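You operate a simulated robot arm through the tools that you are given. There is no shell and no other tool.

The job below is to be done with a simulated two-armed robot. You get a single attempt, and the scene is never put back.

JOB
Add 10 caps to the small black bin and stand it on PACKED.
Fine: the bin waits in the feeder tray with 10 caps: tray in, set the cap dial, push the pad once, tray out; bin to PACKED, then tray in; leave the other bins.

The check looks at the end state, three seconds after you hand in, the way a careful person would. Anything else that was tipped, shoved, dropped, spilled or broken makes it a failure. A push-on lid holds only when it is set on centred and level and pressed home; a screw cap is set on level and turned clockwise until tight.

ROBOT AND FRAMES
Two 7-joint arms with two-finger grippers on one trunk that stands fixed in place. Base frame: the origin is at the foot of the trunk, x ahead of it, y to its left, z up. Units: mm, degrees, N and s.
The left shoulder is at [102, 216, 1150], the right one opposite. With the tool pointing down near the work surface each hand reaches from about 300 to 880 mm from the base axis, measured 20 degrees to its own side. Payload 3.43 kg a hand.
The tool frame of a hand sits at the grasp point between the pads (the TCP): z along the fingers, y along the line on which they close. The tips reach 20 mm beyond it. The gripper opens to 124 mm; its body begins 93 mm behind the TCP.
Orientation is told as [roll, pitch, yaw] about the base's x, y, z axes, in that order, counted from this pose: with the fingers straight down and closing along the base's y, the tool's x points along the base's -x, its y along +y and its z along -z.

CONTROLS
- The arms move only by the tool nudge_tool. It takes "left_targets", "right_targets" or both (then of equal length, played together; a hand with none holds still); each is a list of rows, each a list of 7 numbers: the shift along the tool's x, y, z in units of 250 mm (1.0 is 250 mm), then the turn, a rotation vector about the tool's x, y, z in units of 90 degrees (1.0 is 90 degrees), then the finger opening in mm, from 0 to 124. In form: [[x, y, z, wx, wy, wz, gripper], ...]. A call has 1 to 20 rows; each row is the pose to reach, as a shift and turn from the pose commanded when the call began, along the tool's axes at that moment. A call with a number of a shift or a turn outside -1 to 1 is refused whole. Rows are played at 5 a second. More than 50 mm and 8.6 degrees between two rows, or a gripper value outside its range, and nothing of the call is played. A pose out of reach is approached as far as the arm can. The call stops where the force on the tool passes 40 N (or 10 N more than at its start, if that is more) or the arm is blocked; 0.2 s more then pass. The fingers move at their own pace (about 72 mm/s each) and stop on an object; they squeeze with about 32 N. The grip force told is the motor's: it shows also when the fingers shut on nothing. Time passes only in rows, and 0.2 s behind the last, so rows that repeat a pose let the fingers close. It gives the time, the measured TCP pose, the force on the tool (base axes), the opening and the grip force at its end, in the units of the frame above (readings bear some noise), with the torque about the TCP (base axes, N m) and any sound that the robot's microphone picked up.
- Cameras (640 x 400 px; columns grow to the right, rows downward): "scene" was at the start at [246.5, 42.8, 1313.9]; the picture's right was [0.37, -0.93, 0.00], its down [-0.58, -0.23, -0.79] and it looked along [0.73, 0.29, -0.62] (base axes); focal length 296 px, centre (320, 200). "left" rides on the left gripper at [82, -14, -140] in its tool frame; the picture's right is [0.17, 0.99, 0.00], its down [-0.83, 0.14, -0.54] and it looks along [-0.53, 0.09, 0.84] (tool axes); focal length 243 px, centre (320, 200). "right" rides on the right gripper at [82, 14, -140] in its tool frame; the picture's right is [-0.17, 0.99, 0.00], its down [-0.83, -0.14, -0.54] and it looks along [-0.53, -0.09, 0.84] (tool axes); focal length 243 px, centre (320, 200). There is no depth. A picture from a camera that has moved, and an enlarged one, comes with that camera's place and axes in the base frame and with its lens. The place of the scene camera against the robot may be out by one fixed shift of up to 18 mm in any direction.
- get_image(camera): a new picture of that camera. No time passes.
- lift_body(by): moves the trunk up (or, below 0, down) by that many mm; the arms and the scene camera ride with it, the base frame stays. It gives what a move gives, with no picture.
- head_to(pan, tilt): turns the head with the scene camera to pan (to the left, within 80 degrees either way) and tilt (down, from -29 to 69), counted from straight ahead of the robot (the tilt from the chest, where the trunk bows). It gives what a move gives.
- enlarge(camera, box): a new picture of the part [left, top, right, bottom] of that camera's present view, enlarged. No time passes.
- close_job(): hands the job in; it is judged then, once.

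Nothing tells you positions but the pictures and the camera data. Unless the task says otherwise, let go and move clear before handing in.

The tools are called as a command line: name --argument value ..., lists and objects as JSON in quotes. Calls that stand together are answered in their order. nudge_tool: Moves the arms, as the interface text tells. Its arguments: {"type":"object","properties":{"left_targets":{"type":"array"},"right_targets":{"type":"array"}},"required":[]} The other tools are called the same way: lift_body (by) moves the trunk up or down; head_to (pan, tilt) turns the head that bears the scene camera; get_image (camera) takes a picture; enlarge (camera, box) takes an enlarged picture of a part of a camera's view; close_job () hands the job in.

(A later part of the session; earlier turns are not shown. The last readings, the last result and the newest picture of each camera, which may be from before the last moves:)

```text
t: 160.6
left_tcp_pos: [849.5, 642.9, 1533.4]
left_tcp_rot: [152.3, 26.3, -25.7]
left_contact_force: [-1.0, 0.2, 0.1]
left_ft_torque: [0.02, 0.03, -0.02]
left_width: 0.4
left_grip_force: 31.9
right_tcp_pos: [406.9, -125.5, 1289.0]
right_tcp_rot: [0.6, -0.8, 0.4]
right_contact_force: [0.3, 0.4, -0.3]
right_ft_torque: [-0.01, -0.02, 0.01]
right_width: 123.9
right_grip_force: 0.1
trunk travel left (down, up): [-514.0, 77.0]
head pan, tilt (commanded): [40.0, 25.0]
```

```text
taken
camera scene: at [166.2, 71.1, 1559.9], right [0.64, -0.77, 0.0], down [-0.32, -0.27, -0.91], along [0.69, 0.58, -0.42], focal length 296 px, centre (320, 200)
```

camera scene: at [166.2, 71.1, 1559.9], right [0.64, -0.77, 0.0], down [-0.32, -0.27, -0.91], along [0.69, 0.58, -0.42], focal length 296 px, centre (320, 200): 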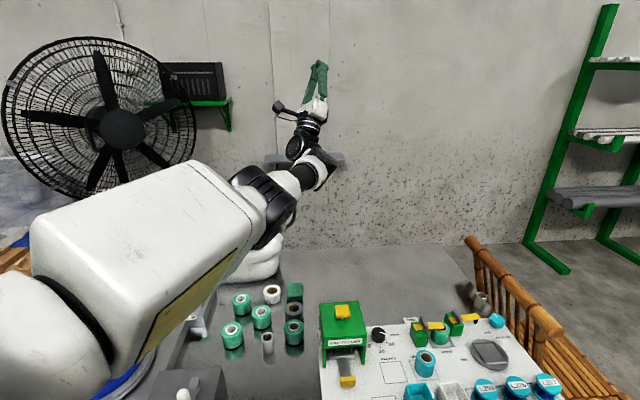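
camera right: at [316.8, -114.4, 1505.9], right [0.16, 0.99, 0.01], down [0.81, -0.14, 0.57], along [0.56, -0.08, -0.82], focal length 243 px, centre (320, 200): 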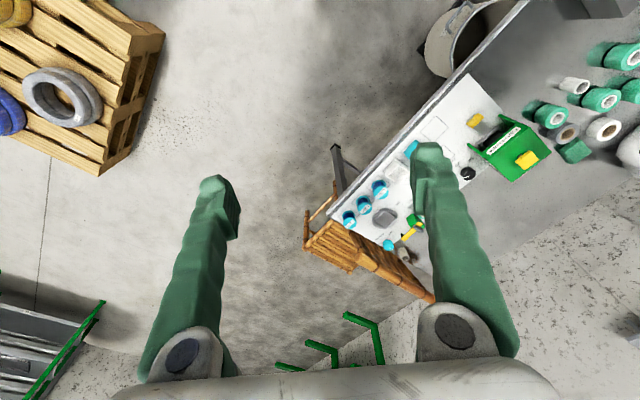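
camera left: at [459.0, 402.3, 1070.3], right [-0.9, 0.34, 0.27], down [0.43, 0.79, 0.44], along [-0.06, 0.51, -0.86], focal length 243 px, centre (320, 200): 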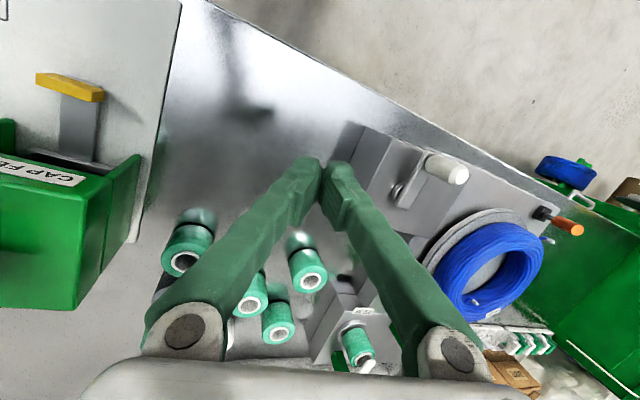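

The elbow has moved to the top of the arm line. I'll continue rolling the same way until the tool comes round to point down.

nudge_tool --left_targets '[[0.1204, -0.1058, -0.0098, 0.0492, 0.0599, -0.0435, 0], [0.2314, -0.218, -0.0389, 0.0983, 0.1198, -0.0869, 0], [0.331, -0.3345, -0.0868, 0.1475, 0.1797, -0.1304, 0], [0.4173, -0.4529, -0.1526, 0.1966, 0.2396, -0.1739, 0], [0.4885, -0.571, -0.235, 0.2458, 0.2996, -0.2173, 0], [0.5432, -0.6864, -0.3324, 0.2949, 0.3595, -0.2608, 0]]'

nudge_tool --left_targets '[[0.1204, -0.1058, -0.0098, 0.0492, 0.0599, -0.0435, 0], [0.2314, -0.218, -0.0389, 0.0983, 0.1198, -0.0869, 0], [0.331, -0.3345, -0.0868, 0.1475, 0.1797, -0.1304, 0], [0.4173, -0.4529, -0.1526, 0.1966, 0.2396, -0.1739, 0], [0.4885, -0.571, -0.235, 0.2458, 0.2996, -0.2173, 0], [0.5432, -0.6864, -0.3324, 0.2949, 0.3595, -0.2608, 0]]'

get_image --camera "scene"

```text
t: 162.0
left_tcp_pos: [731.3, 819.3, 1461.9]
left_tcp_rot: [125.0, -12.1, -24.4]
left_contact_force: [1.1, -0.9, 0.8]
left_ft_torque: [-0.07, -0.03, 0.07]
left_width: 0.0
left_grip_force: 31.8
left hand out of reach, approached as far as the arm can: row 1, 2, 3, 4, 5, 6
right_tcp_pos: [407.0, -124.9, 1288.4]
right_tcp_rot: [0.5, -0.9, 0.5]
right_contact_force: [-0.2, 0.0, -0.6]
right_ft_torque: [-0.04, -0.02, -0.01]
right_width: 124.0
right_grip_force: 0.1
trunk travel left (down, up): [-514.0, 77.0]
head pan, tilt (commanded): [40.0, 25.0]
```

```text
t: 163.4
left_tcp_pos: [660.8, 882.4, 1246.8]
left_tcp_rot: [82.9, -44.1, 6.6]
left_contact_force: [-0.1, 0.3, -0.3]
left_ft_torque: [0.02, -0.02, 0.0]
left_width: 0.0
left_grip_force: 32.4
right_tcp_pos: [407.0, -126.7, 1289.0]
right_tcp_rot: [0.4, -0.8, 0.5]
right_contact_force: [-1.6, -0.2, -0.4]
right_ft_torque: [0.0, 0.03, 0.03]
right_width: 124.1
right_grip_force: 0.0
trunk travel left (down, up): [-514.0, 77.0]
head pan, tilt (commanded): [40.0, 25.0]
```

```text
taken
camera scene: at [166.5, 70.9, 1559.9], right [0.64, -0.77, 0.0], down [-0.32, -0.27, -0.91], along [0.69, 0.58, -0.42], focal length 296 px, centre (320, 200)
```

scene: 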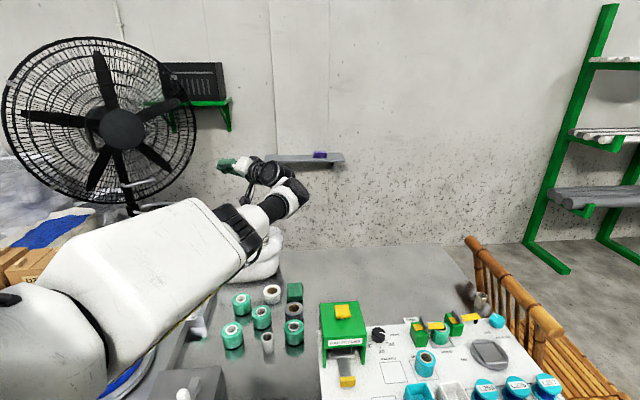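

The tool now points left with the arm nearly straight. Two more partial rolls bring it to point down.

nudge_tool --left_targets '[[0.1204, -0.1058, -0.0098, 0.0492, 0.0599, -0.0435, 0], [0.2314, -0.218, -0.0389, 0.0983, 0.1198, -0.0869, 0], [0.331, -0.3345, -0.0868, 0.1475, 0.1797, -0.1304, 0], [0.4173, -0.4529, -0.1526, 0.1966, 0.2396, -0.1739, 0], [0.4885, -0.571, -0.235, 0.2458, 0.2996, -0.2173, 0], [0.5432, -0.6864, -0.3324, 0.2949, 0.3595, -0.2608, 0]]'

nudge_tool --left_targets '[[0.1204, -0.1058, -0.0098, 0.0492, 0.0599, -0.0435, 0], [0.2314, -0.218, -0.0389, 0.0983, 0.1198, -0.0869, 0], [0.331, -0.3345, -0.0868, 0.1475, 0.1797, -0.1304, 0], [0.38, -0.4, -0.12, 0.17, 0.208, -0.151, 0]]'

get_image --camera "scene"

```text
t: 164.8
left_tcp_pos: [676.0, 676.1, 1209.8]
left_tcp_rot: [32.8, -36.8, 54.6]
left_contact_force: [-8.1, 1.3, 0.2]
left_ft_torque: [-0.14, -0.76, -0.71]
left_width: 0.1
left_grip_force: 31.7
left hand out of reach, approached as far as the arm can: row 2, 3, 4, 5, 6
right_tcp_pos: [407.9, -128.4, 1288.2]
right_tcp_rot: [0.6, -0.7, 0.5]
right_contact_force: [0.4, -1.6, -0.9]
right_ft_torque: [0.24, 0.07, 0.0]
right_width: 123.9
right_grip_force: 0.0
trunk travel left (down, up): [-514.0, 77.0]
head pan, tilt (commanded): [40.0, 25.0]
```

```text
t: 165.8
left_tcp_pos: [698.7, 536.6, 1198.7]
left_tcp_rot: [8.5, -23.3, 78.7]
left_contact_force: [0.4, 0.4, -1.0]
left_ft_torque: [-0.01, 0.01, 0.04]
left_width: 0.3
left_grip_force: 32.1
left hand out of reach, approached as far as the arm can: row 1, 2, 3, 4
right_tcp_pos: [407.2, -122.8, 1288.4]
right_tcp_rot: [0.5, -0.6, 0.6]
right_contact_force: [0.5, -0.1, 0.3]
right_ft_torque: [-0.03, 0.03, 0.01]
right_width: 124.4
right_grip_force: 0.1
trunk travel left (down, up): [-514.0, 77.0]
head pan, tilt (commanded): [40.0, 25.0]
```

```text
taken
camera scene: at [167.2, 73.4, 1559.7], right [0.64, -0.77, 0.0], down [-0.32, -0.27, -0.91], along [0.69, 0.58, -0.42], focal length 296 px, centre (320, 200)
```

scene: 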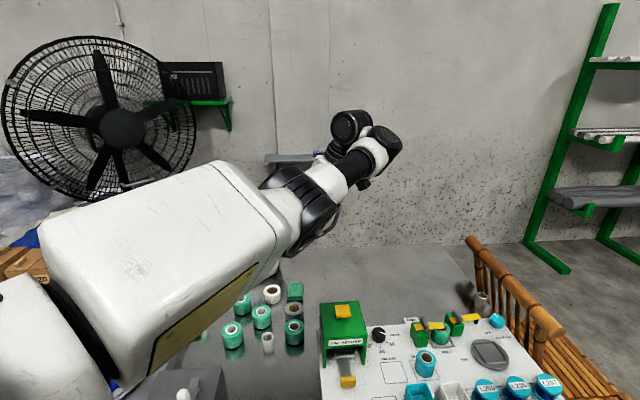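

The tool now points mostly down. I'll pull the wrist in and lower it, and see which way the elbow bends now.

nudge_tool --left_targets '[[0.09, 0.09, 0.084, 0, 0, 0, 0], [0.18, 0.18, 0.168, 0, 0, 0, 0], [0.27, 0.265, 0.252, 0, 0, 0, 0], [0.36, 0.35, 0.336, 0, 0, 0, 0], [0.45, 0.44, 0.42, 0, 0, 0, 0], [0.532, 0.527, 0.503, 0, 0, 0, 0]]'

get_image --camera "scene"

```text
t: 167.2
left_tcp_pos: [682.6, 521.2, 1139.4]
left_tcp_rot: [12.9, -22.8, 78.6]
left_contact_force: [-0.4, -0.1, 0.2]
left_ft_torque: [0.01, -0.01, 0.01]
left_width: 0.0
left_grip_force: 32.4
left hand out of reach, approached as far as the arm can: row 1, 2, 3, 4, 5, 6
right_tcp_pos: [406.6, -126.8, 1287.8]
right_tcp_rot: [0.5, -0.8, 0.4]
right_contact_force: [0.5, -0.6, 0.4]
right_ft_torque: [0.0, -0.02, -0.01]
right_width: 124.1
right_grip_force: 0.0
trunk travel left (down, up): [-514.0, 77.0]
head pan, tilt (commanded): [40.0, 25.0]
```

```text
taken
camera scene: at [165.0, 70.0, 1560.2], right [0.64, -0.77, 0.0], down [-0.32, -0.27, -0.91], along [0.69, 0.58, -0.42], focal length 296 px, centre (320, 200)
```

scene: 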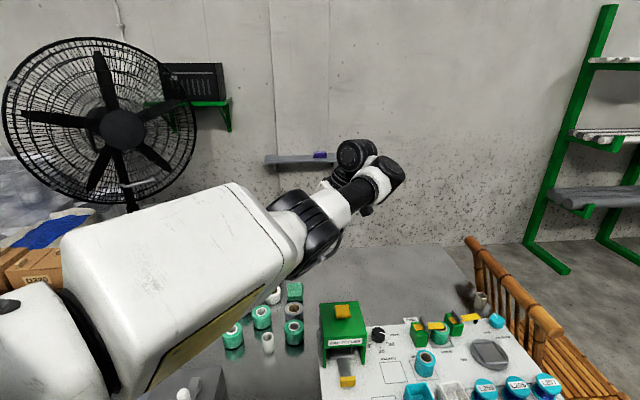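

The elbow direction simply follows the tool direction, so I must turn the tool relative to the forearm with the arm bent. First I'll reduce the wrist bend by pointing the tool more along the arm.

nudge_tool --left_targets '[[-0.0734, -0.1482, -0.0104, 0.0717, -0.0355, 0, 0], [-0.1457, -0.2941, -0.0415, 0.1434, -0.071, 0, 0], [-0.2156, -0.4354, -0.0927, 0.215, -0.1065, 0, 0], [-0.2822, -0.5698, -0.1633, 0.2867, -0.142, 0, 0], [-0.3443, -0.6952, -0.2521, 0.3584, -0.1775, 0, 0]]'

nudge_tool --left_targets '[[-0.1465, 0.0664, -0.0098, -0.0345, -0.0697, 0.0431, 0], [-0.2949, 0.1217, -0.0391, -0.069, -0.1394, 0.0862, 0], [-0.4423, 0.1649, -0.0873, -0.1035, -0.2091, 0.1293, 0], [-0.5861, 0.1952, -0.1534, -0.138, -0.2788, 0.1724, 0], [-0.7234, 0.2119, -0.2363, -0.1724, -0.3484, 0.2156, 0], [-0.8511, 0.2146, -0.3341, -0.2069, -0.4181, 0.2587, 0]]'

get_image --camera "scene"

```text
t: 168.6
left_tcp_pos: [737.0, 487.3, 1285.8]
left_tcp_rot: [2.0, -33.2, 77.7]
left_contact_force: [-0.1, -0.6, 0.1]
left_ft_torque: [0.02, -0.05, 0.0]
left_width: 0.0
left_grip_force: 31.7
left hand out of reach, approached as far as the arm can: row 1, 2, 3, 4, 5
right_tcp_pos: [406.0, -125.8, 1286.8]
right_tcp_rot: [0.4, -0.9, 0.5]
right_contact_force: [-0.1, 0.6, 0.5]
right_ft_torque: [0.0, 0.02, 0.01]
right_width: 123.8
right_grip_force: 0.1
trunk travel left (down, up): [-514.0, 77.0]
head pan, tilt (commanded): [40.0, 25.0]
stopped in row 5 (left hand): the arm was blocked; the commanded pose is now the measured one
```

```text
t: 170.0
left_tcp_pos: [715.1, 623.1, 1477.1]
left_tcp_rot: [62.3, -54.9, 21.6]
left_contact_force: [0.5, -0.3, 0.3]
left_ft_torque: [0.01, 0.01, 0.03]
left_width: 0.1
left_grip_force: 31.8
right_tcp_pos: [405.5, -124.9, 1288.0]
right_tcp_rot: [0.5, -0.8, 0.5]
right_contact_force: [0.6, 0.3, 0.1]
right_ft_torque: [0.01, -0.05, 0.04]
right_width: 124.1
right_grip_force: 0.1
trunk travel left (down, up): [-514.0, 77.0]
head pan, tilt (commanded): [40.0, 25.0]
```

```text
taken
camera scene: at [165.7, 70.4, 1560.1], right [0.64, -0.77, 0.0], down [-0.32, -0.27, -0.91], along [0.69, 0.58, -0.42], focal length 296 px, centre (320, 200)
```

scene: 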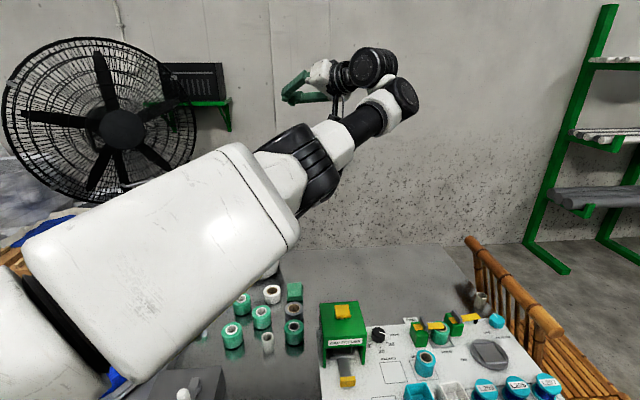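

The elbow is now on the outward side, with the tool pointing left. I'll swing the tool toward forward-left about the wrist to relax the wrist, then bend the arm in this posture.

nudge_tool --left_targets '[[-0.091, -0.152, -0.012, 0.0727, -0.0453, 0.0237, 0], [-0.174, -0.304, -0.048, 0.1454, -0.0905, 0.0475, 0], [-0.248, -0.455, -0.106, 0.2182, -0.1358, 0.0712, 0], [-0.312, -0.599, -0.187, 0.2909, -0.181, 0.0949, 0], [-0.364, -0.736, -0.287, 0.3636, -0.2263, 0.1187, 0], [-0.404, -0.861, -0.405, 0.4363, -0.2715, 0.1424, 0]]'

get_image --camera "scene"

```text
t: 171.4
left_tcp_pos: [946.8, 510.5, 1479.3]
left_tcp_rot: [63.3, -54.1, -26.7]
left_contact_force: [-0.7, 0.3, 0.1]
left_ft_torque: [0.0, -0.03, 0.03]
left_width: 0.0
left_grip_force: 31.8
left hand out of reach, approached as far as the arm can: row 6
right_tcp_pos: [406.4, -125.4, 1287.9]
right_tcp_rot: [0.5, -0.8, 0.5]
right_contact_force: [-0.2, -0.6, 0.5]
right_ft_torque: [0.02, 0.01, -0.03]
right_width: 123.9
right_grip_force: 0.2
trunk travel left (down, up): [-514.0, 77.0]
head pan, tilt (commanded): [40.0, 25.0]
```

```text
taken
camera scene: at [166.2, 70.1, 1560.0], right [0.64, -0.77, 0.0], down [-0.32, -0.27, -0.91], along [0.69, 0.58, -0.42], focal length 296 px, centre (320, 200)
```

scene: 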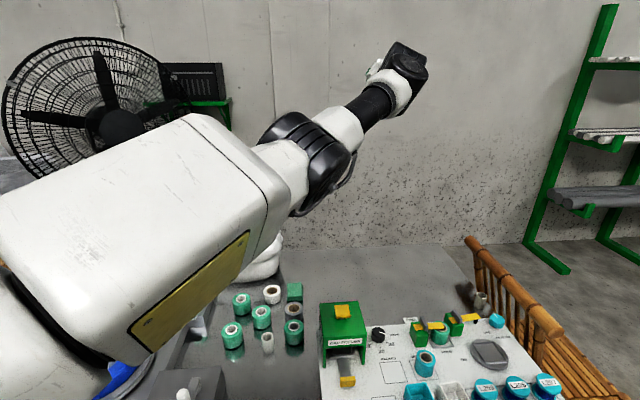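

Now bend the arm in this posture by pulling the wrist in and down.

nudge_tool --left_targets '[[0.12, -0.04, -0.099, 0, 0, 0, 0], [0.24, -0.08, -0.198, 0, 0, 0, 0], [0.36, -0.12, -0.296, 0, 0, 0, 0], [0.48, -0.16, -0.395, 0, 0, 0, 0], [0.6, -0.199, -0.494, 0, 0, 0, 0]]'

get_image --camera "scene"

```text
t: 172.8
left_tcp_pos: [945.9, 491.0, 1422.0]
left_tcp_rot: [60.2, -55.6, -20.8]
left_contact_force: [0.3, -0.6, -0.3]
left_ft_torque: [0.01, -0.01, 0.0]
left_width: 0.1
left_grip_force: 31.5
left hand out of reach, approached as far as the arm can: row 1, 2, 3, 4, 5
right_tcp_pos: [406.5, -124.7, 1288.1]
right_tcp_rot: [0.5, -0.8, 0.5]
right_contact_force: [1.2, -0.2, -0.6]
right_ft_torque: [-0.04, 0.0, 0.0]
right_width: 124.1
right_grip_force: 0.1
trunk travel left (down, up): [-514.0, 77.0]
head pan, tilt (commanded): [40.0, 25.0]
stopped in row 5 (left hand): the arm was blocked; the commanded pose is now the measured one
```

```text
taken
camera scene: at [166.0, 71.0, 1560.0], right [0.64, -0.77, 0.0], down [-0.32, -0.27, -0.91], along [0.69, 0.58, -0.42], focal length 296 px, centre (320, 200)
```

scene: 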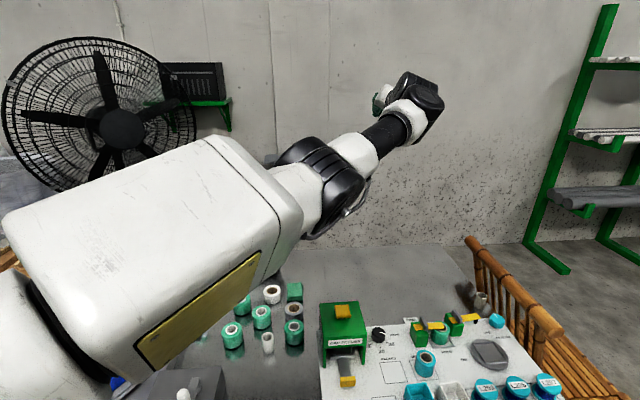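

This bend direction has little room: I've hit the elbow's hard stop near straight. The elbow-up state earlier, with the tool pointing up, had none of these problems, so I'll roll back to it.

nudge_tool --left_targets '[[-0.0622, 0.123, -0.0072, -0.0608, -0.0273, 0.0588, 0], [-0.1348, 0.2383, -0.0287, -0.1215, -0.0545, 0.1177, 0], [-0.2163, 0.3438, -0.0641, -0.1823, -0.0818, 0.1765, 0], [-0.3054, 0.4373, -0.1127, -0.243, -0.1091, 0.2354, 0], [-0.4001, 0.5172, -0.1735, -0.3038, -0.1364, 0.2942, 0], [-0.4986, 0.5817, -0.2454, -0.3645, -0.1636, 0.3531, 0]]'

nudge_tool --left_targets '[[-0.0622, 0.123, -0.0072, -0.0608, -0.0273, 0.0588, 0], [-0.1348, 0.2383, -0.0287, -0.1215, -0.0545, 0.1177, 0], [-0.2163, 0.3438, -0.0641, -0.1823, -0.0818, 0.1765, 0], [-0.3054, 0.4373, -0.1127, -0.243, -0.1091, 0.2354, 0], [-0.4001, 0.5172, -0.1735, -0.3038, -0.1364, 0.2942, 0], [-0.4986, 0.5817, -0.2454, -0.3645, -0.1636, 0.3531, 0]]'

get_image --camera "scene"

```text
t: 173.5
left_tcp_pos: [927.8, 540.6, 1451.3]
left_tcp_rot: [70.6, -51.2, -25.6]
left_contact_force: [0.0, -0.1, -0.1]
left_ft_torque: [0.0, 0.02, -0.04]
left_width: 0.1
left_grip_force: 31.5
right_tcp_pos: [406.4, -125.8, 1288.6]
right_tcp_rot: [0.6, -0.8, 0.5]
right_contact_force: [0.0, -0.2, 0.9]
right_ft_torque: [0.03, 0.02, 0.02]
right_width: 124.0
right_grip_force: 0.2
trunk travel left (down, up): [-514.0, 77.0]
head pan, tilt (commanded): [40.0, 25.0]
stopped in row 3 (left hand): the arm was blocked; the commanded pose is now the measured one
```

```text
t: 174.9
left_tcp_pos: [883.4, 545.2, 1649.3]
left_tcp_rot: [114.4, -18.7, -41.7]
left_contact_force: [-1.0, 0.1, -0.2]
left_ft_torque: [-0.02, -0.01, -0.03]
left_width: 0.1
left_grip_force: 31.7
right_tcp_pos: [406.1, -126.5, 1288.4]
right_tcp_rot: [0.5, -0.8, 0.5]
right_contact_force: [-0.1, -0.1, -0.1]
right_ft_torque: [0.01, -0.06, 0.01]
right_width: 123.9
right_grip_force: 0.0
trunk travel left (down, up): [-514.0, 77.0]
head pan, tilt (commanded): [40.0, 25.0]
```

```text
taken
camera scene: at [165.4, 70.7, 1560.1], right [0.64, -0.77, 0.0], down [-0.32, -0.27, -0.91], along [0.69, 0.58, -0.42], focal length 296 px, centre (320, 200)
```

scene: 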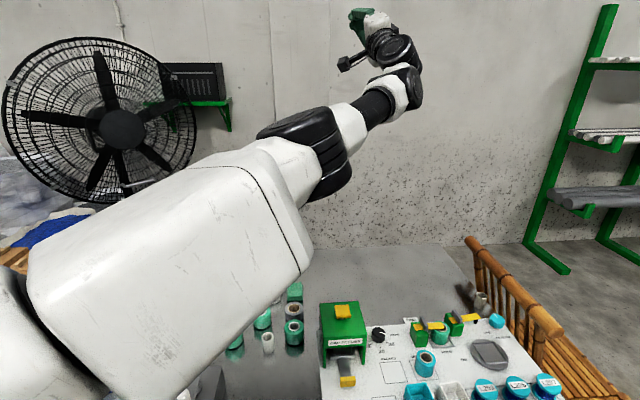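

Continuing to roll back toward tool-up.

nudge_tool --left_targets '[[-0.0622, 0.123, -0.0072, -0.0608, -0.0273, 0.0588, 0], [-0.1348, 0.2383, -0.0287, -0.1215, -0.0545, 0.1177, 0], [-0.2163, 0.3438, -0.0641, -0.1823, -0.0818, 0.1765, 0], [-0.3054, 0.4373, -0.1127, -0.243, -0.1091, 0.2354, 0], [-0.4001, 0.5172, -0.1735, -0.3038, -0.1364, 0.2942, 0], [-0.4986, 0.5817, -0.2454, -0.3645, -0.1636, 0.3531, 0]]'

get_image --camera "scene"

```text
t: 176.0
left_tcp_pos: [870.9, 525.6, 1721.3]
left_tcp_rot: [126.8, -3.9, -38.8]
left_contact_force: [-0.9, -0.2, -0.2]
left_ft_torque: [0.02, -0.01, 0.01]
left_width: 0.0
left_grip_force: 31.9
right_tcp_pos: [407.0, -126.6, 1288.5]
right_tcp_rot: [0.5, -0.7, 0.5]
right_contact_force: [0.5, -0.6, 0.7]
right_ft_torque: [0.0, 0.0, -0.01]
right_width: 124.1
right_grip_force: 0.1
trunk travel left (down, up): [-514.0, 77.0]
head pan, tilt (commanded): [40.0, 25.0]
stopped in row 5 (left hand): the arm was blocked; the commanded pose is now the measured one
```

```text
taken
camera scene: at [167.0, 69.8, 1559.9], right [0.64, -0.77, 0.0], down [-0.32, -0.27, -0.91], along [0.69, 0.58, -0.42], focal length 296 px, centre (320, 200)
```

scene: 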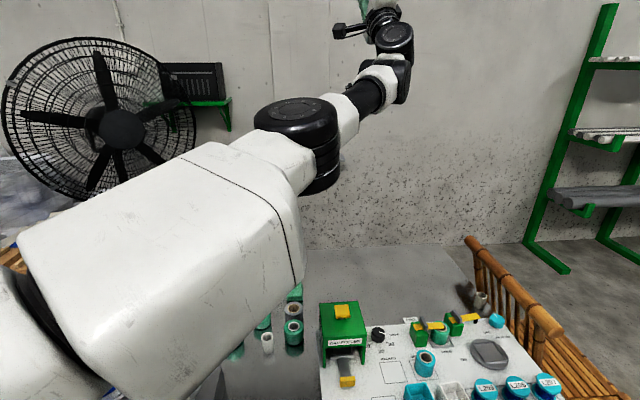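

I've been fighting the joint stops here. I'll bring the wrist back to the lower, more outward spot where the elbow-up state worked.

nudge_tool --left_targets '[[0.085, -0.115, -0.006, 0, 0, 0, 0], [0.17, -0.23, -0.011, 0, 0, 0, 0], [0.255, -0.345, -0.017, 0, 0, 0, 0], [0.34, -0.46, -0.022, 0, 0, 0, 0], [0.425, -0.574, -0.028, 0, 0, 0, 0]]'

nudge_tool --left_targets '[[0.085, -0.115, -0.006, 0, 0, 0, 0], [0.17, -0.23, -0.011, 0, 0, 0, 0], [0.255, -0.345, -0.017, 0, 0, 0, 0], [0.34, -0.46, -0.022, 0, 0, 0, 0], [0.425, -0.574, -0.028, 0, 0, 0, 0]]'

get_image --camera "scene"

```text
t: 177.2
left_tcp_pos: [844.6, 648.1, 1594.2]
left_tcp_rot: [127.0, -3.9, -39.0]
left_contact_force: [-0.4, 0.2, -0.2]
left_ft_torque: [0.01, -0.03, -0.04]
left_width: 0.0
left_grip_force: 31.9
right_tcp_pos: [408.2, -123.9, 1287.6]
right_tcp_rot: [0.3, -0.9, 0.5]
right_contact_force: [0.3, 0.2, 0.4]
right_ft_torque: [-0.01, 0.01, 0.0]
right_width: 124.1
right_grip_force: 0.0
trunk travel left (down, up): [-514.0, 77.0]
head pan, tilt (commanded): [40.0, 25.0]
```

```text
t: 178.4
left_tcp_pos: [820.0, 764.2, 1477.3]
left_tcp_rot: [126.8, -3.8, -39.0]
left_contact_force: [0.6, 0.5, 0.9]
left_ft_torque: [0.02, 0.0, -0.02]
left_width: 0.3
left_grip_force: 32.0
left hand out of reach, approached as far as the arm can: row 5
right_tcp_pos: [406.0, -124.4, 1288.5]
right_tcp_rot: [0.4, -0.8, 0.4]
right_contact_force: [-0.1, -0.4, -0.2]
right_ft_torque: [0.0, -0.04, 0.01]
right_width: 124.1
right_grip_force: 0.1
trunk travel left (down, up): [-514.0, 77.0]
head pan, tilt (commanded): [40.0, 25.0]
```

```text
taken
camera scene: at [165.8, 72.9, 1560.0], right [0.64, -0.77, 0.0], down [-0.32, -0.27, -0.91], along [0.69, 0.58, -0.42], focal length 296 px, centre (320, 200)
```

scene: 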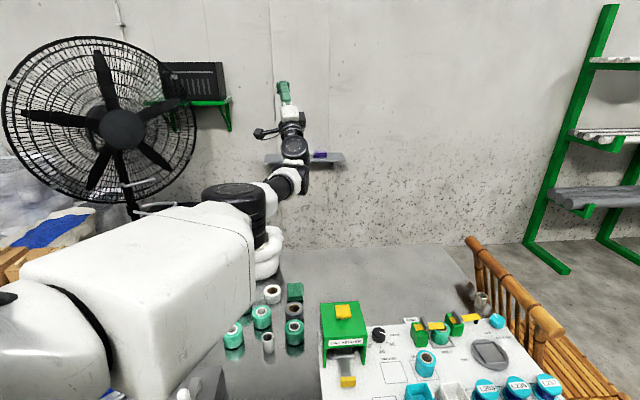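

The elbow joint now has its hinge vertical, with the tool up-left. Rolling the same amount the other way from this state should put the elbow on top, so I'll try that and watch.

nudge_tool --left_targets '[[0.1203, -0.0712, -0.0074, 0.0317, 0.0596, -0.0578, 0], [0.2322, -0.1522, -0.0295, 0.0635, 0.1193, -0.1156, 0], [0.3338, -0.2414, -0.0659, 0.0952, 0.1789, -0.1733, 0], [0.4228, -0.3371, -0.1158, 0.1269, 0.2386, -0.2311, 0], [0.4977, -0.4375, -0.1783, 0.1587, 0.2982, -0.2889, 0], [0.5568, -0.5406, -0.2522, 0.1904, 0.3579, -0.3467, 0]]'

get_image --camera "scene"

```text
t: 179.8
left_tcp_pos: [739.8, 866.6, 1324.2]
left_tcp_rot: [100.5, -45.7, -20.7]
left_contact_force: [0.4, 0.4, 0.5]
left_ft_torque: [0.01, 0.01, 0.01]
left_width: 0.0
left_grip_force: 32.2
right_tcp_pos: [406.6, -125.7, 1286.6]
right_tcp_rot: [0.5, -0.8, 0.5]
right_contact_force: [0.0, 0.0, -0.5]
right_ft_torque: [-0.02, 0.02, 0.06]
right_width: 124.0
right_grip_force: 0.1
trunk travel left (down, up): [-514.0, 77.0]
head pan, tilt (commanded): [40.0, 25.0]
```

```text
taken
camera scene: at [166.1, 70.1, 1560.0], right [0.64, -0.77, 0.0], down [-0.32, -0.27, -0.91], along [0.69, 0.58, -0.42], focal length 296 px, centre (320, 200)
```

scene: 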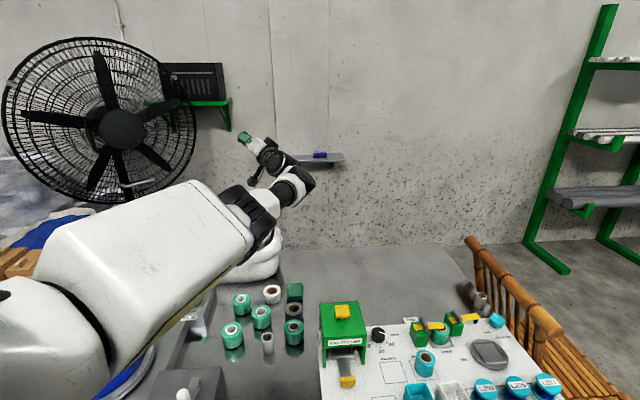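

The panel now faces inward, which means the elbow hinge is in the elbow-up plane. I'll pull the wrist in with the tool still pointing left.

nudge_tool --left_targets '[[0.054, 0.098, -0.111, 0, 0, 0, 0], [0.109, 0.197, -0.223, 0, 0, 0, 0], [0.163, 0.295, -0.334, 0, 0, 0, 0], [0.218, 0.394, -0.446, 0, 0, 0, 0], [0.272, 0.492, -0.557, 0, 0, 0, 0]]'

get_image --camera "scene"

```text
t: 181.0
left_tcp_pos: [742.7, 845.8, 1320.9]
left_tcp_rot: [100.7, -45.5, -20.8]
left_contact_force: [-0.6, 0.9, 0.1]
left_ft_torque: [0.01, 0.02, 0.0]
left_width: 0.0
left_grip_force: 32.3
left hand out of reach, approached as far as the arm can: row 1, 2, 3, 4, 5
right_tcp_pos: [407.5, -125.9, 1286.9]
right_tcp_rot: [0.5, -0.8, 0.5]
right_contact_force: [-0.4, 0.0, 0.0]
right_ft_torque: [0.0, 0.02, 0.05]
right_width: 124.3
right_grip_force: 0.0
trunk travel left (down, up): [-514.0, 77.0]
head pan, tilt (commanded): [40.0, 25.0]
```

```text
taken
camera scene: at [166.3, 70.0, 1560.0], right [0.64, -0.77, 0.0], down [-0.32, -0.27, -0.91], along [0.69, 0.58, -0.42], focal length 296 px, centre (320, 200)
```

scene: 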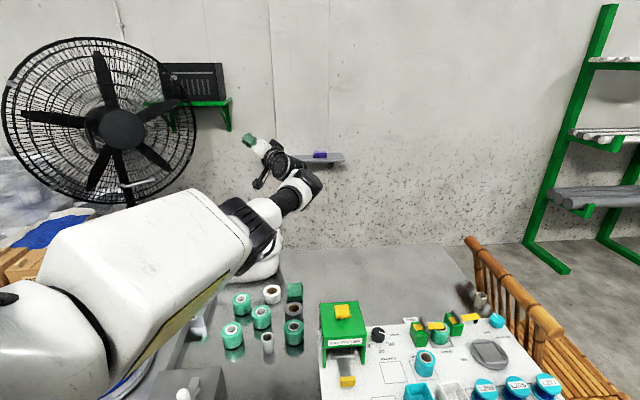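

A first-joint limit would explain all of this: on the new side it blocks any raising of the elbow in front. So the right route is new side → down → back → up → over the top to the front. First I'll undo the tool rolls.

nudge_tool --left_targets '[[-0.1263, 0.06, -0.0074, -0.0317, -0.0596, 0.0578, 0], [-0.256, 0.1076, -0.0295, -0.0635, -0.1193, 0.1156, 0], [-0.3867, 0.1419, -0.0659, -0.0952, -0.1789, 0.1733, 0], [-0.516, 0.1623, -0.1158, -0.1269, -0.2386, 0.2311, 0], [-0.641, 0.1683, -0.1783, -0.1587, -0.2982, 0.2889, 0], [-0.7595, 0.1597, -0.2522, -0.1904, -0.3579, 0.3467, 0]]'

nudge_tool --left_targets '[[-0.1263, 0.06, -0.0074, -0.0317, -0.0596, 0.0578, 0], [-0.256, 0.1076, -0.0295, -0.0635, -0.1193, 0.1156, 0], [-0.3867, 0.1419, -0.0659, -0.0952, -0.1789, 0.1733, 0], [-0.516, 0.1623, -0.1158, -0.1269, -0.2386, 0.2311, 0], [-0.641, 0.1683, -0.1783, -0.1587, -0.2982, 0.2889, 0], [-0.7595, 0.1597, -0.2522, -0.1904, -0.3579, 0.3467, 0]]'

nudge_tool --left_targets '[[-0.1263, 0.06, -0.0074, -0.0317, -0.0596, 0.0578, 0], [-0.256, 0.1076, -0.0295, -0.0635, -0.1193, 0.1156, 0], [-0.3867, 0.1419, -0.0659, -0.0952, -0.1789, 0.1733, 0], [-0.516, 0.1623, -0.1158, -0.1269, -0.2386, 0.2311, 0], [-0.641, 0.1683, -0.1783, -0.1587, -0.2982, 0.2889, 0], [-0.7595, 0.1597, -0.2522, -0.1904, -0.3579, 0.3467, 0]]'

get_image --camera "scene"

```text
t: 182.4
left_tcp_pos: [826.4, 738.5, 1474.7]
left_tcp_rot: [126.8, -3.6, -39.0]
left_contact_force: [0.9, -0.1, 0.3]
left_ft_torque: [-0.03, 0.01, 0.0]
left_width: 0.0
left_grip_force: 31.9
right_tcp_pos: [406.3, -126.9, 1288.3]
right_tcp_rot: [0.5, -0.9, 0.5]
right_contact_force: [1.3, -0.1, -0.1]
right_ft_torque: [0.02, -0.03, 0.01]
right_width: 124.2
right_grip_force: 0.1
trunk travel left (down, up): [-514.0, 77.0]
head pan, tilt (commanded): [40.0, 25.0]
```

```text
t: 183.8
left_tcp_pos: [925.8, 561.3, 1480.8]
left_tcp_rot: [145.0, 40.9, -39.1]
left_contact_force: [0.4, -0.5, -0.3]
left_ft_torque: [0.0, -0.01, -0.03]
left_width: 0.2
left_grip_force: 32.0
right_tcp_pos: [407.1, -126.1, 1287.9]
right_tcp_rot: [0.5, -0.8, 0.5]
right_contact_force: [-0.5, -0.7, 0.1]
right_ft_torque: [0.0, 0.0, 0.02]
right_width: 123.9
right_grip_force: 0.1
trunk travel left (down, up): [-514.0, 77.0]
head pan, tilt (commanded): [40.0, 25.0]
```

```text
t: 185.2
left_tcp_pos: [980.9, 430.4, 1335.2]
left_tcp_rot: [-137.1, 76.1, 26.5]
left_contact_force: [-0.2, 0.5, -0.5]
left_ft_torque: [-0.02, 0.02, -0.02]
left_width: 0.1
left_grip_force: 32.3
right_tcp_pos: [406.0, -126.1, 1288.0]
right_tcp_rot: [0.6, -0.8, 0.5]
right_contact_force: [0.1, 0.2, 0.2]
right_ft_torque: [0.01, 0.01, 0.01]
right_width: 124.0
right_grip_force: 0.0
trunk travel left (down, up): [-514.0, 77.0]
head pan, tilt (commanded): [40.0, 25.0]
```

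```text
taken
camera scene: at [166.3, 70.4, 1560.0], right [0.64, -0.77, 0.0], down [-0.32, -0.27, -0.91], along [0.69, 0.58, -0.42], focal length 296 px, centre (320, 200)
```

scene: 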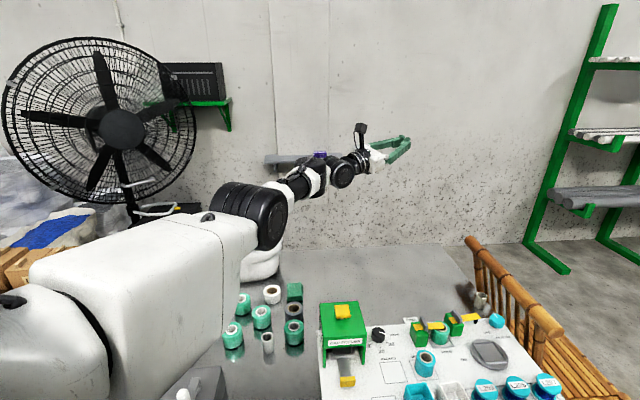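

Now I'll swing the whole straight arm back around the shoulder, turning the tool with it, in several identical steps at slightly descending height.

nudge_tool --left_targets '[[-0.0219, -0.164, -0.1043, 0.0324, -0.0054, 0.0059, 0], [-0.0413, -0.3224, -0.2165, 0.0647, -0.0109, 0.0117, 0], [-0.0583, -0.4753, -0.337, 0.0971, -0.0163, 0.0176, 0], [-0.0729, -0.622, -0.4652, 0.1295, -0.0217, 0.0235, 0], [-0.085, -0.762, -0.6009, 0.1618, -0.0272, 0.0293, 0]]'

nudge_tool --left_targets '[[-0.0219, -0.164, -0.1043, 0.0324, -0.0054, 0.0059, 0], [-0.0413, -0.3224, -0.2165, 0.0647, -0.0109, 0.0117, 0], [-0.0583, -0.4753, -0.337, 0.0971, -0.0163, 0.0176, 0], [-0.0729, -0.622, -0.4652, 0.1295, -0.0217, 0.0235, 0], [-0.085, -0.762, -0.6009, 0.1618, -0.0272, 0.0293, 0]]'

nudge_tool --left_targets '[[-0.0219, -0.164, -0.1043, 0.0324, -0.0054, 0.0059, 0], [-0.0413, -0.3224, -0.2165, 0.0647, -0.0109, 0.0117, 0], [-0.0583, -0.4753, -0.337, 0.0971, -0.0163, 0.0176, 0], [-0.0729, -0.622, -0.4652, 0.1295, -0.0217, 0.0235, 0], [-0.085, -0.762, -0.6009, 0.1618, -0.0272, 0.0293, 0]]'

head_to --pan 75 --tilt 25

get_image --camera "scene"

```text
t: 186.4
left_tcp_pos: [892.7, 657.2, 1317.6]
left_tcp_rot: [-137.5, 76.0, 41.1]
left_contact_force: [-0.2, -0.3, -0.7]
left_ft_torque: [0.01, 0.0, -0.02]
left_width: 0.0
left_grip_force: 32.0
right_tcp_pos: [406.0, -125.5, 1288.8]
right_tcp_rot: [0.5, -0.8, 0.6]
right_contact_force: [-0.2, -0.4, -0.6]
right_ft_torque: [0.02, 0.02, 0.03]
right_width: 123.9
right_grip_force: 0.1
trunk travel left (down, up): [-514.0, 77.0]
head pan, tilt (commanded): [40.0, 25.0]
```

```text
t: 187.6
left_tcp_pos: [750.4, 854.5, 1303.5]
left_tcp_rot: [-137.7, 76.1, 55.9]
left_contact_force: [0.4, 0.1, -0.4]
left_ft_torque: [0.01, -0.01, -0.02]
left_width: 0.2
left_grip_force: 32.3
right_tcp_pos: [406.0, -125.8, 1288.5]
right_tcp_rot: [0.5, -0.7, 0.4]
right_contact_force: [0.1, 0.4, 0.4]
right_ft_torque: [-0.04, -0.02, -0.01]
right_width: 124.1
right_grip_force: 0.1
trunk travel left (down, up): [-514.0, 77.0]
head pan, tilt (commanded): [40.0, 25.0]
```

```text
t: 188.8
left_tcp_pos: [561.1, 1007.5, 1285.1]
left_tcp_rot: [-137.7, 76.3, 71.1]
left_contact_force: [-0.5, 0.4, -0.1]
left_ft_torque: [0.02, 0.01, -0.03]
left_width: 0.0
left_grip_force: 32.1
right_tcp_pos: [405.2, -125.5, 1288.7]
right_tcp_rot: [0.6, -0.9, 0.5]
right_contact_force: [0.5, 0.1, 0.4]
right_ft_torque: [-0.05, -0.02, 0.01]
right_width: 124.0
right_grip_force: 0.1
trunk travel left (down, up): [-514.0, 77.0]
head pan, tilt (commanded): [40.0, 25.0]
```

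```text
t: 189.8
left_tcp_pos: [562.2, 1006.4, 1285.9]
left_tcp_rot: [-137.6, 76.2, 71.1]
left_contact_force: [0.8, 0.2, -0.1]
left_ft_torque: [0.03, -0.01, 0.01]
left_width: 0.0
left_grip_force: 32.2
right_tcp_pos: [406.6, -126.0, 1289.0]
right_tcp_rot: [0.6, -0.8, 0.5]
right_contact_force: [0.0, 0.2, 0.0]
right_ft_torque: [-0.01, 0.06, 0.01]
right_width: 123.9
right_grip_force: 0.0
trunk travel left (down, up): [-514.0, 77.0]
head pan, tilt (commanded): [75.0, 25.0]
```

```text
taken
camera scene: at [119.3, 100.4, 1560.0], right [0.97, -0.26, 0.0], down [-0.11, -0.41, -0.91], along [0.24, 0.88, -0.42], focal length 296 px, centre (320, 200)
```

scene: 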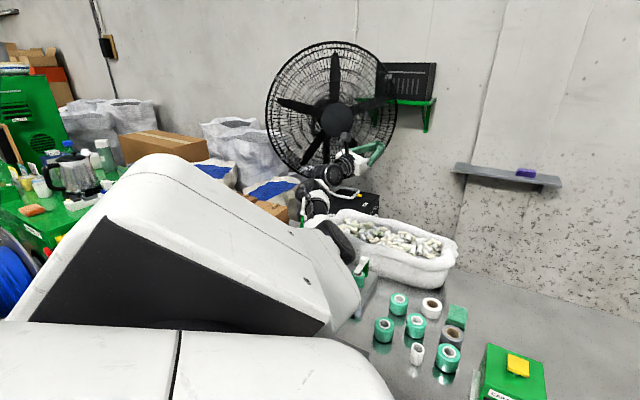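

It follows well. Two more swings bring it past sideways to the back.

nudge_tool --left_targets '[[-0.0219, -0.164, -0.1043, 0.0324, -0.0054, 0.0059, 0], [-0.0413, -0.3224, -0.2165, 0.0647, -0.0109, 0.0117, 0], [-0.0583, -0.4753, -0.337, 0.0971, -0.0163, 0.0176, 0], [-0.0729, -0.622, -0.4652, 0.1295, -0.0217, 0.0235, 0], [-0.085, -0.762, -0.6009, 0.1618, -0.0272, 0.0293, 0]]'

get_image --camera "scene"

nudge_tool --left_targets '[[-0.0219, -0.164, -0.1043, 0.0324, -0.0054, 0.0059, 0], [-0.0413, -0.3224, -0.2165, 0.0647, -0.0109, 0.0117, 0], [-0.0583, -0.4753, -0.337, 0.0971, -0.0163, 0.0176, 0], [-0.0729, -0.622, -0.4652, 0.1295, -0.0217, 0.0235, 0], [-0.085, -0.762, -0.6009, 0.1618, -0.0272, 0.0293, 0]]'

get_image --camera "scene"

```text
t: 191.0
left_tcp_pos: [338.2, 1106.2, 1270.2]
left_tcp_rot: [-137.6, 76.3, 86.1]
left_contact_force: [0.0, 0.7, -0.4]
left_ft_torque: [-0.01, 0.03, -0.06]
left_width: 0.3
left_grip_force: 32.0
right_tcp_pos: [404.9, -126.6, 1287.9]
right_tcp_rot: [0.5, -0.9, 0.5]
right_contact_force: [-0.4, -0.3, 0.3]
right_ft_torque: [0.0, -0.01, -0.01]
right_width: 124.0
right_grip_force: 0.0
trunk travel left (down, up): [-514.0, 77.0]
head pan, tilt (commanded): [75.0, 25.0]
```

```text
taken
camera scene: at [118.2, 100.5, 1560.1], right [0.97, -0.26, 0.0], down [-0.11, -0.41, -0.91], along [0.24, 0.88, -0.42], focal length 296 px, centre (320, 200)
```

scene: 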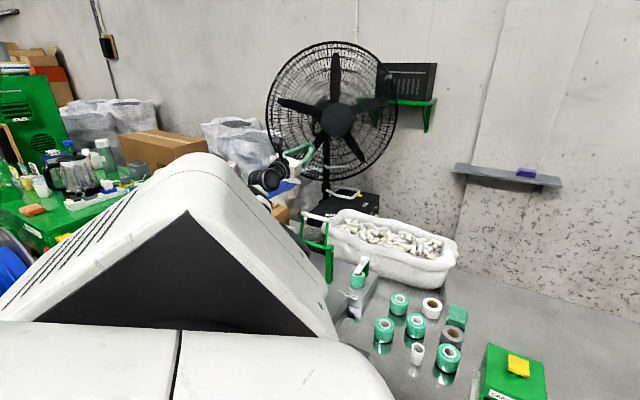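

```text
t: 192.2
left_tcp_pos: [99.8, 1145.8, 1253.9]
left_tcp_rot: [-137.6, 76.2, 101.2]
left_contact_force: [-0.5, 0.5, 0.6]
left_ft_torque: [0.0, 0.02, -0.04]
left_width: 0.0
left_grip_force: 32.3
right_tcp_pos: [404.7, -126.0, 1288.2]
right_tcp_rot: [0.5, -0.9, 0.5]
right_contact_force: [-0.7, 0.0, -0.4]
right_ft_torque: [-0.03, 0.0, 0.01]
right_width: 124.1
right_grip_force: 0.0
trunk travel left (down, up): [-514.0, 77.0]
head pan, tilt (commanded): [75.0, 25.0]
```

```text
taken
camera scene: at [118.2, 100.2, 1560.1], right [0.97, -0.26, 0.0], down [-0.11, -0.41, -0.91], along [0.24, 0.88, -0.42], focal length 296 px, centre (320, 200)
```

scene: 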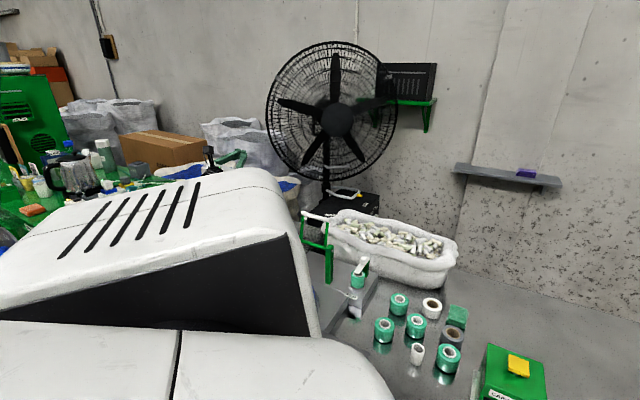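

The arm is at the side now, hanging slightly below shoulder level with the vents up. I'll continue two more swings to the back.

nudge_tool --left_targets '[[-0.0219, -0.164, -0.1043, 0.0324, -0.0054, 0.0059, 0], [-0.0413, -0.3224, -0.2165, 0.0647, -0.0109, 0.0117, 0], [-0.0583, -0.4753, -0.337, 0.0971, -0.0163, 0.0176, 0], [-0.0729, -0.622, -0.4652, 0.1295, -0.0217, 0.0235, 0], [-0.085, -0.762, -0.6009, 0.1618, -0.0272, 0.0293, 0]]'

nudge_tool --left_targets '[[-0.0219, -0.164, -0.1043, 0.0324, -0.0054, 0.0059, 0], [-0.0413, -0.3224, -0.2165, 0.0647, -0.0109, 0.0117, 0], [-0.0583, -0.4753, -0.337, 0.0971, -0.0163, 0.0176, 0], [-0.0729, -0.622, -0.4652, 0.1295, -0.0217, 0.0235, 0], [-0.085, -0.762, -0.6009, 0.1618, -0.0272, 0.0293, 0]]'

get_image --camera "scene"

get_image --camera "left"

```text
t: 193.4
left_tcp_pos: [-142.2, 1120.6, 1238.8]
left_tcp_rot: [-137.4, 76.3, 116.2]
left_contact_force: [-0.7, 0.1, 0.1]
left_ft_torque: [0.0, 0.01, -0.02]
left_width: 0.1
left_grip_force: 31.7
right_tcp_pos: [404.5, -127.3, 1288.2]
right_tcp_rot: [0.4, -0.8, 0.5]
right_contact_force: [-0.9, 0.4, -0.3]
right_ft_torque: [-0.05, -0.01, -0.01]
right_width: 123.8
right_grip_force: 0.0
trunk travel left (down, up): [-514.0, 77.0]
head pan, tilt (commanded): [75.0, 25.0]
```

```text
t: 194.6
left_tcp_pos: [-361.5, 1059.5, 1190.1]
left_tcp_rot: [-136.7, 75.6, 131.5]
left_contact_force: [-0.2, 0.0, -0.2]
left_ft_torque: [-0.05, 0.0, -0.02]
left_width: 0.0
left_grip_force: 32.1
left hand out of reach, approached as far as the arm can: row 3, 4, 5
right_tcp_pos: [404.9, -127.7, 1287.6]
right_tcp_rot: [0.5, -0.9, 0.5]
right_contact_force: [-0.4, 0.4, 0.5]
right_ft_torque: [0.0, -0.05, 0.04]
right_width: 123.9
right_grip_force: 0.0
trunk travel left (down, up): [-514.0, 77.0]
head pan, tilt (commanded): [75.0, 25.0]
```

```text
taken
camera scene: at [118.2, 99.4, 1560.2], right [0.97, -0.26, 0.0], down [-0.11, -0.41, -0.91], along [0.24, 0.88, -0.42], focal length 296 px, centre (320, 200)
```

scene: 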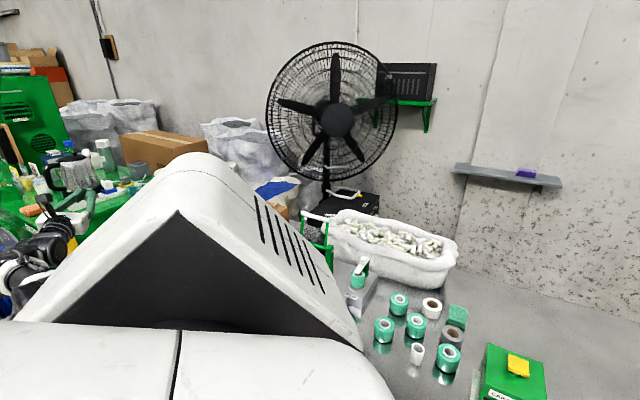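

```text
taken
camera left: at [-368.7, 906.8, 1247.5], right [1.0, -0.05, -0.01], down [-0.03, -0.38, -0.93], along [0.04, 0.92, -0.38], focal length 243 px, centre (320, 200)
```

left: 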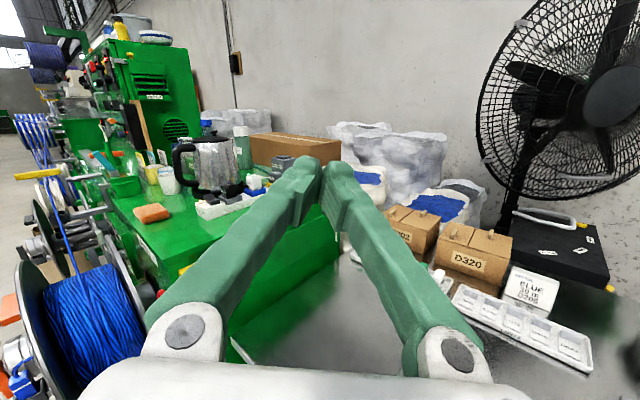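

The hand has come close to a green bench with loose items, so I'll back away from it at once, up and inward. The block's vents confirm the arm is still on the new side.

nudge_tool --left_targets '[[0.1, 0, -0.1, 0, 0, 0, 0], [0.25, 0.01, -0.12, 0, 0, 0, 0], [0.42, 0.015, -0.128, 0, 0, 0, 0], [0.6, 0.02, -0.128, 0, 0, 0, 0], [0.786, 0.029, -0.128, 0, 0, 0, 0]]'

get_image --camera "scene"

get_image --camera "left"

```text
t: 195.8
left_tcp_pos: [-229.7, 1047.4, 1340.7]
left_tcp_rot: [-136.8, 75.6, 134.3]
left_contact_force: [1.2, -0.4, 0.2]
left_ft_torque: [0.06, -0.01, 0.05]
left_width: 0.2
left_grip_force: 32.2
left hand out of reach, approached as far as the arm can: row 1, 2, 3, 4, 5
right_tcp_pos: [408.6, -127.3, 1287.1]
right_tcp_rot: [0.5, -0.7, 0.5]
right_contact_force: [0.4, -0.6, -0.1]
right_ft_torque: [0.0, -0.01, -0.01]
right_width: 124.1
right_grip_force: 0.0
trunk travel left (down, up): [-514.0, 77.0]
head pan, tilt (commanded): [75.0, 25.0]
```

```text
taken
camera scene: at [121.2, 99.4, 1559.9], right [0.97, -0.26, 0.0], down [-0.11, -0.41, -0.91], along [0.23, 0.88, -0.42], focal length 296 px, centre (320, 200)
```

scene: 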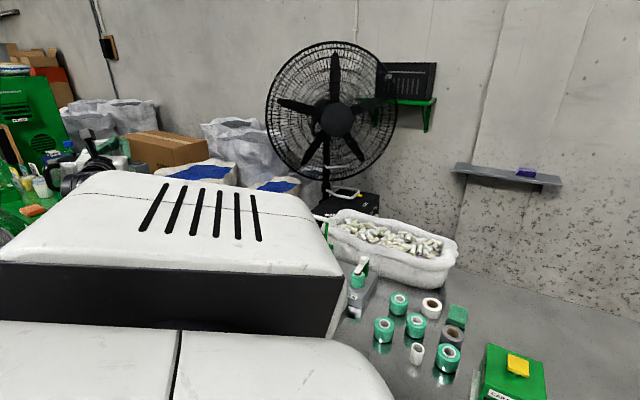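

```text
taken
camera left: at [-228.5, 895.5, 1397.4], right [1.0, 0.01, -0.01], down [-0.01, -0.38, -0.93], along [-0.01, 0.93, -0.38], focal length 243 px, centre (320, 200)
```

left: 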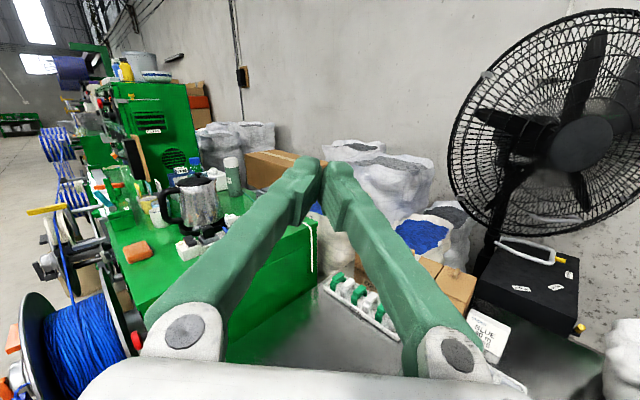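

This route keeps getting complicated near the bench, so I'm changing plan: the right arm is already in its good posture and can reach every target with the tool tilted toward the board. First I'll park the left arm safely, swinging it forward and upward away from the bench.

nudge_tool --left_targets '[[0.0347, 0.1726, 0.0596, -0.0324, 0.0054, -0.0059, 0], [0.0715, 0.3476, 0.11, -0.0647, 0.0109, -0.0117, 0], [0.1102, 0.5246, 0.1513, -0.0971, 0.0163, -0.0176, 0], [0.151, 0.7036, 0.1833, -0.1295, 0.0217, -0.0235, 0], [0.1937, 0.883, 0.2057, -0.1618, 0.0272, -0.0293, 0]]'

nudge_tool --left_targets '[[0.0347, 0.1726, 0.0596, -0.0324, 0.0054, -0.0059, 0], [0.0715, 0.3476, 0.11, -0.0647, 0.0109, -0.0117, 0], [0.1102, 0.5246, 0.1513, -0.0971, 0.0163, -0.0176, 0], [0.151, 0.7036, 0.1833, -0.1295, 0.0217, -0.0235, 0], [0.1937, 0.883, 0.2057, -0.1618, 0.0272, -0.0293, 0]]'

nudge_tool --left_targets '[[0.0347, 0.1726, 0.0596, -0.0324, 0.0054, -0.0059, 0], [0.0715, 0.3476, 0.11, -0.0647, 0.0109, -0.0117, 0], [0.1102, 0.5246, 0.1513, -0.0971, 0.0163, -0.0176, 0], [0.151, 0.7036, 0.1833, -0.1295, 0.0217, -0.0235, 0], [0.1937, 0.883, 0.2057, -0.1618, 0.0272, -0.0293, 0]]'

get_image --camera "scene"

```text
t: 197.0
left_tcp_pos: [-3.0, 1090.2, 1363.8]
left_tcp_rot: [-136.8, 76.2, 116.8]
left_contact_force: [-0.1, -0.3, -0.1]
left_ft_torque: [0.03, -0.04, 0.05]
left_width: 0.3
left_grip_force: 32.0
right_tcp_pos: [408.3, -127.6, 1287.7]
right_tcp_rot: [0.6, -0.7, 0.4]
right_contact_force: [0.6, 1.1, 1.1]
right_ft_torque: [0.02, -0.02, 0.04]
right_width: 123.8
right_grip_force: 0.2
trunk travel left (down, up): [-514.0, 77.0]
head pan, tilt (commanded): [75.0, 25.0]
```

```text
t: 198.2
left_tcp_pos: [226.7, 1068.9, 1383.2]
left_tcp_rot: [-137.3, 76.2, 101.5]
left_contact_force: [0.0, 0.1, -0.8]
left_ft_torque: [-0.01, -0.03, 0.03]
left_width: 0.1
left_grip_force: 31.9
right_tcp_pos: [407.7, -126.1, 1286.9]
right_tcp_rot: [0.5, -0.8, 0.5]
right_contact_force: [1.3, 0.0, -0.4]
right_ft_torque: [0.01, 0.02, 0.02]
right_width: 124.2
right_grip_force: 0.0
trunk travel left (down, up): [-514.0, 77.0]
head pan, tilt (commanded): [75.0, 25.0]
```

```text
t: 199.4
left_tcp_pos: [442.2, 991.3, 1403.6]
left_tcp_rot: [-137.3, 76.2, 86.5]
left_contact_force: [-0.9, 0.0, 0.1]
left_ft_torque: [-0.02, 0.0, 0.06]
left_width: 0.0
left_grip_force: 32.3
right_tcp_pos: [407.3, -125.6, 1287.7]
right_tcp_rot: [0.5, -0.7, 0.5]
right_contact_force: [0.0, 0.6, -0.7]
right_ft_torque: [-0.01, 0.02, 0.03]
right_width: 124.0
right_grip_force: 0.0
trunk travel left (down, up): [-514.0, 77.0]
head pan, tilt (commanded): [75.0, 25.0]
```

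```text
taken
camera scene: at [120.6, 99.3, 1559.9], right [0.97, -0.26, 0.0], down [-0.11, -0.41, -0.91], along [0.23, 0.88, -0.42], focal length 296 px, centre (320, 200)
```

scene: 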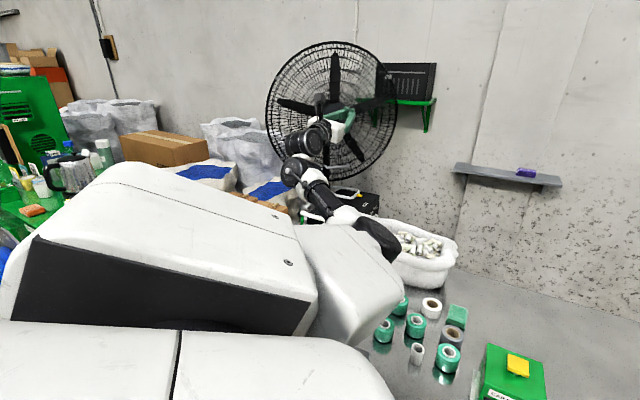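

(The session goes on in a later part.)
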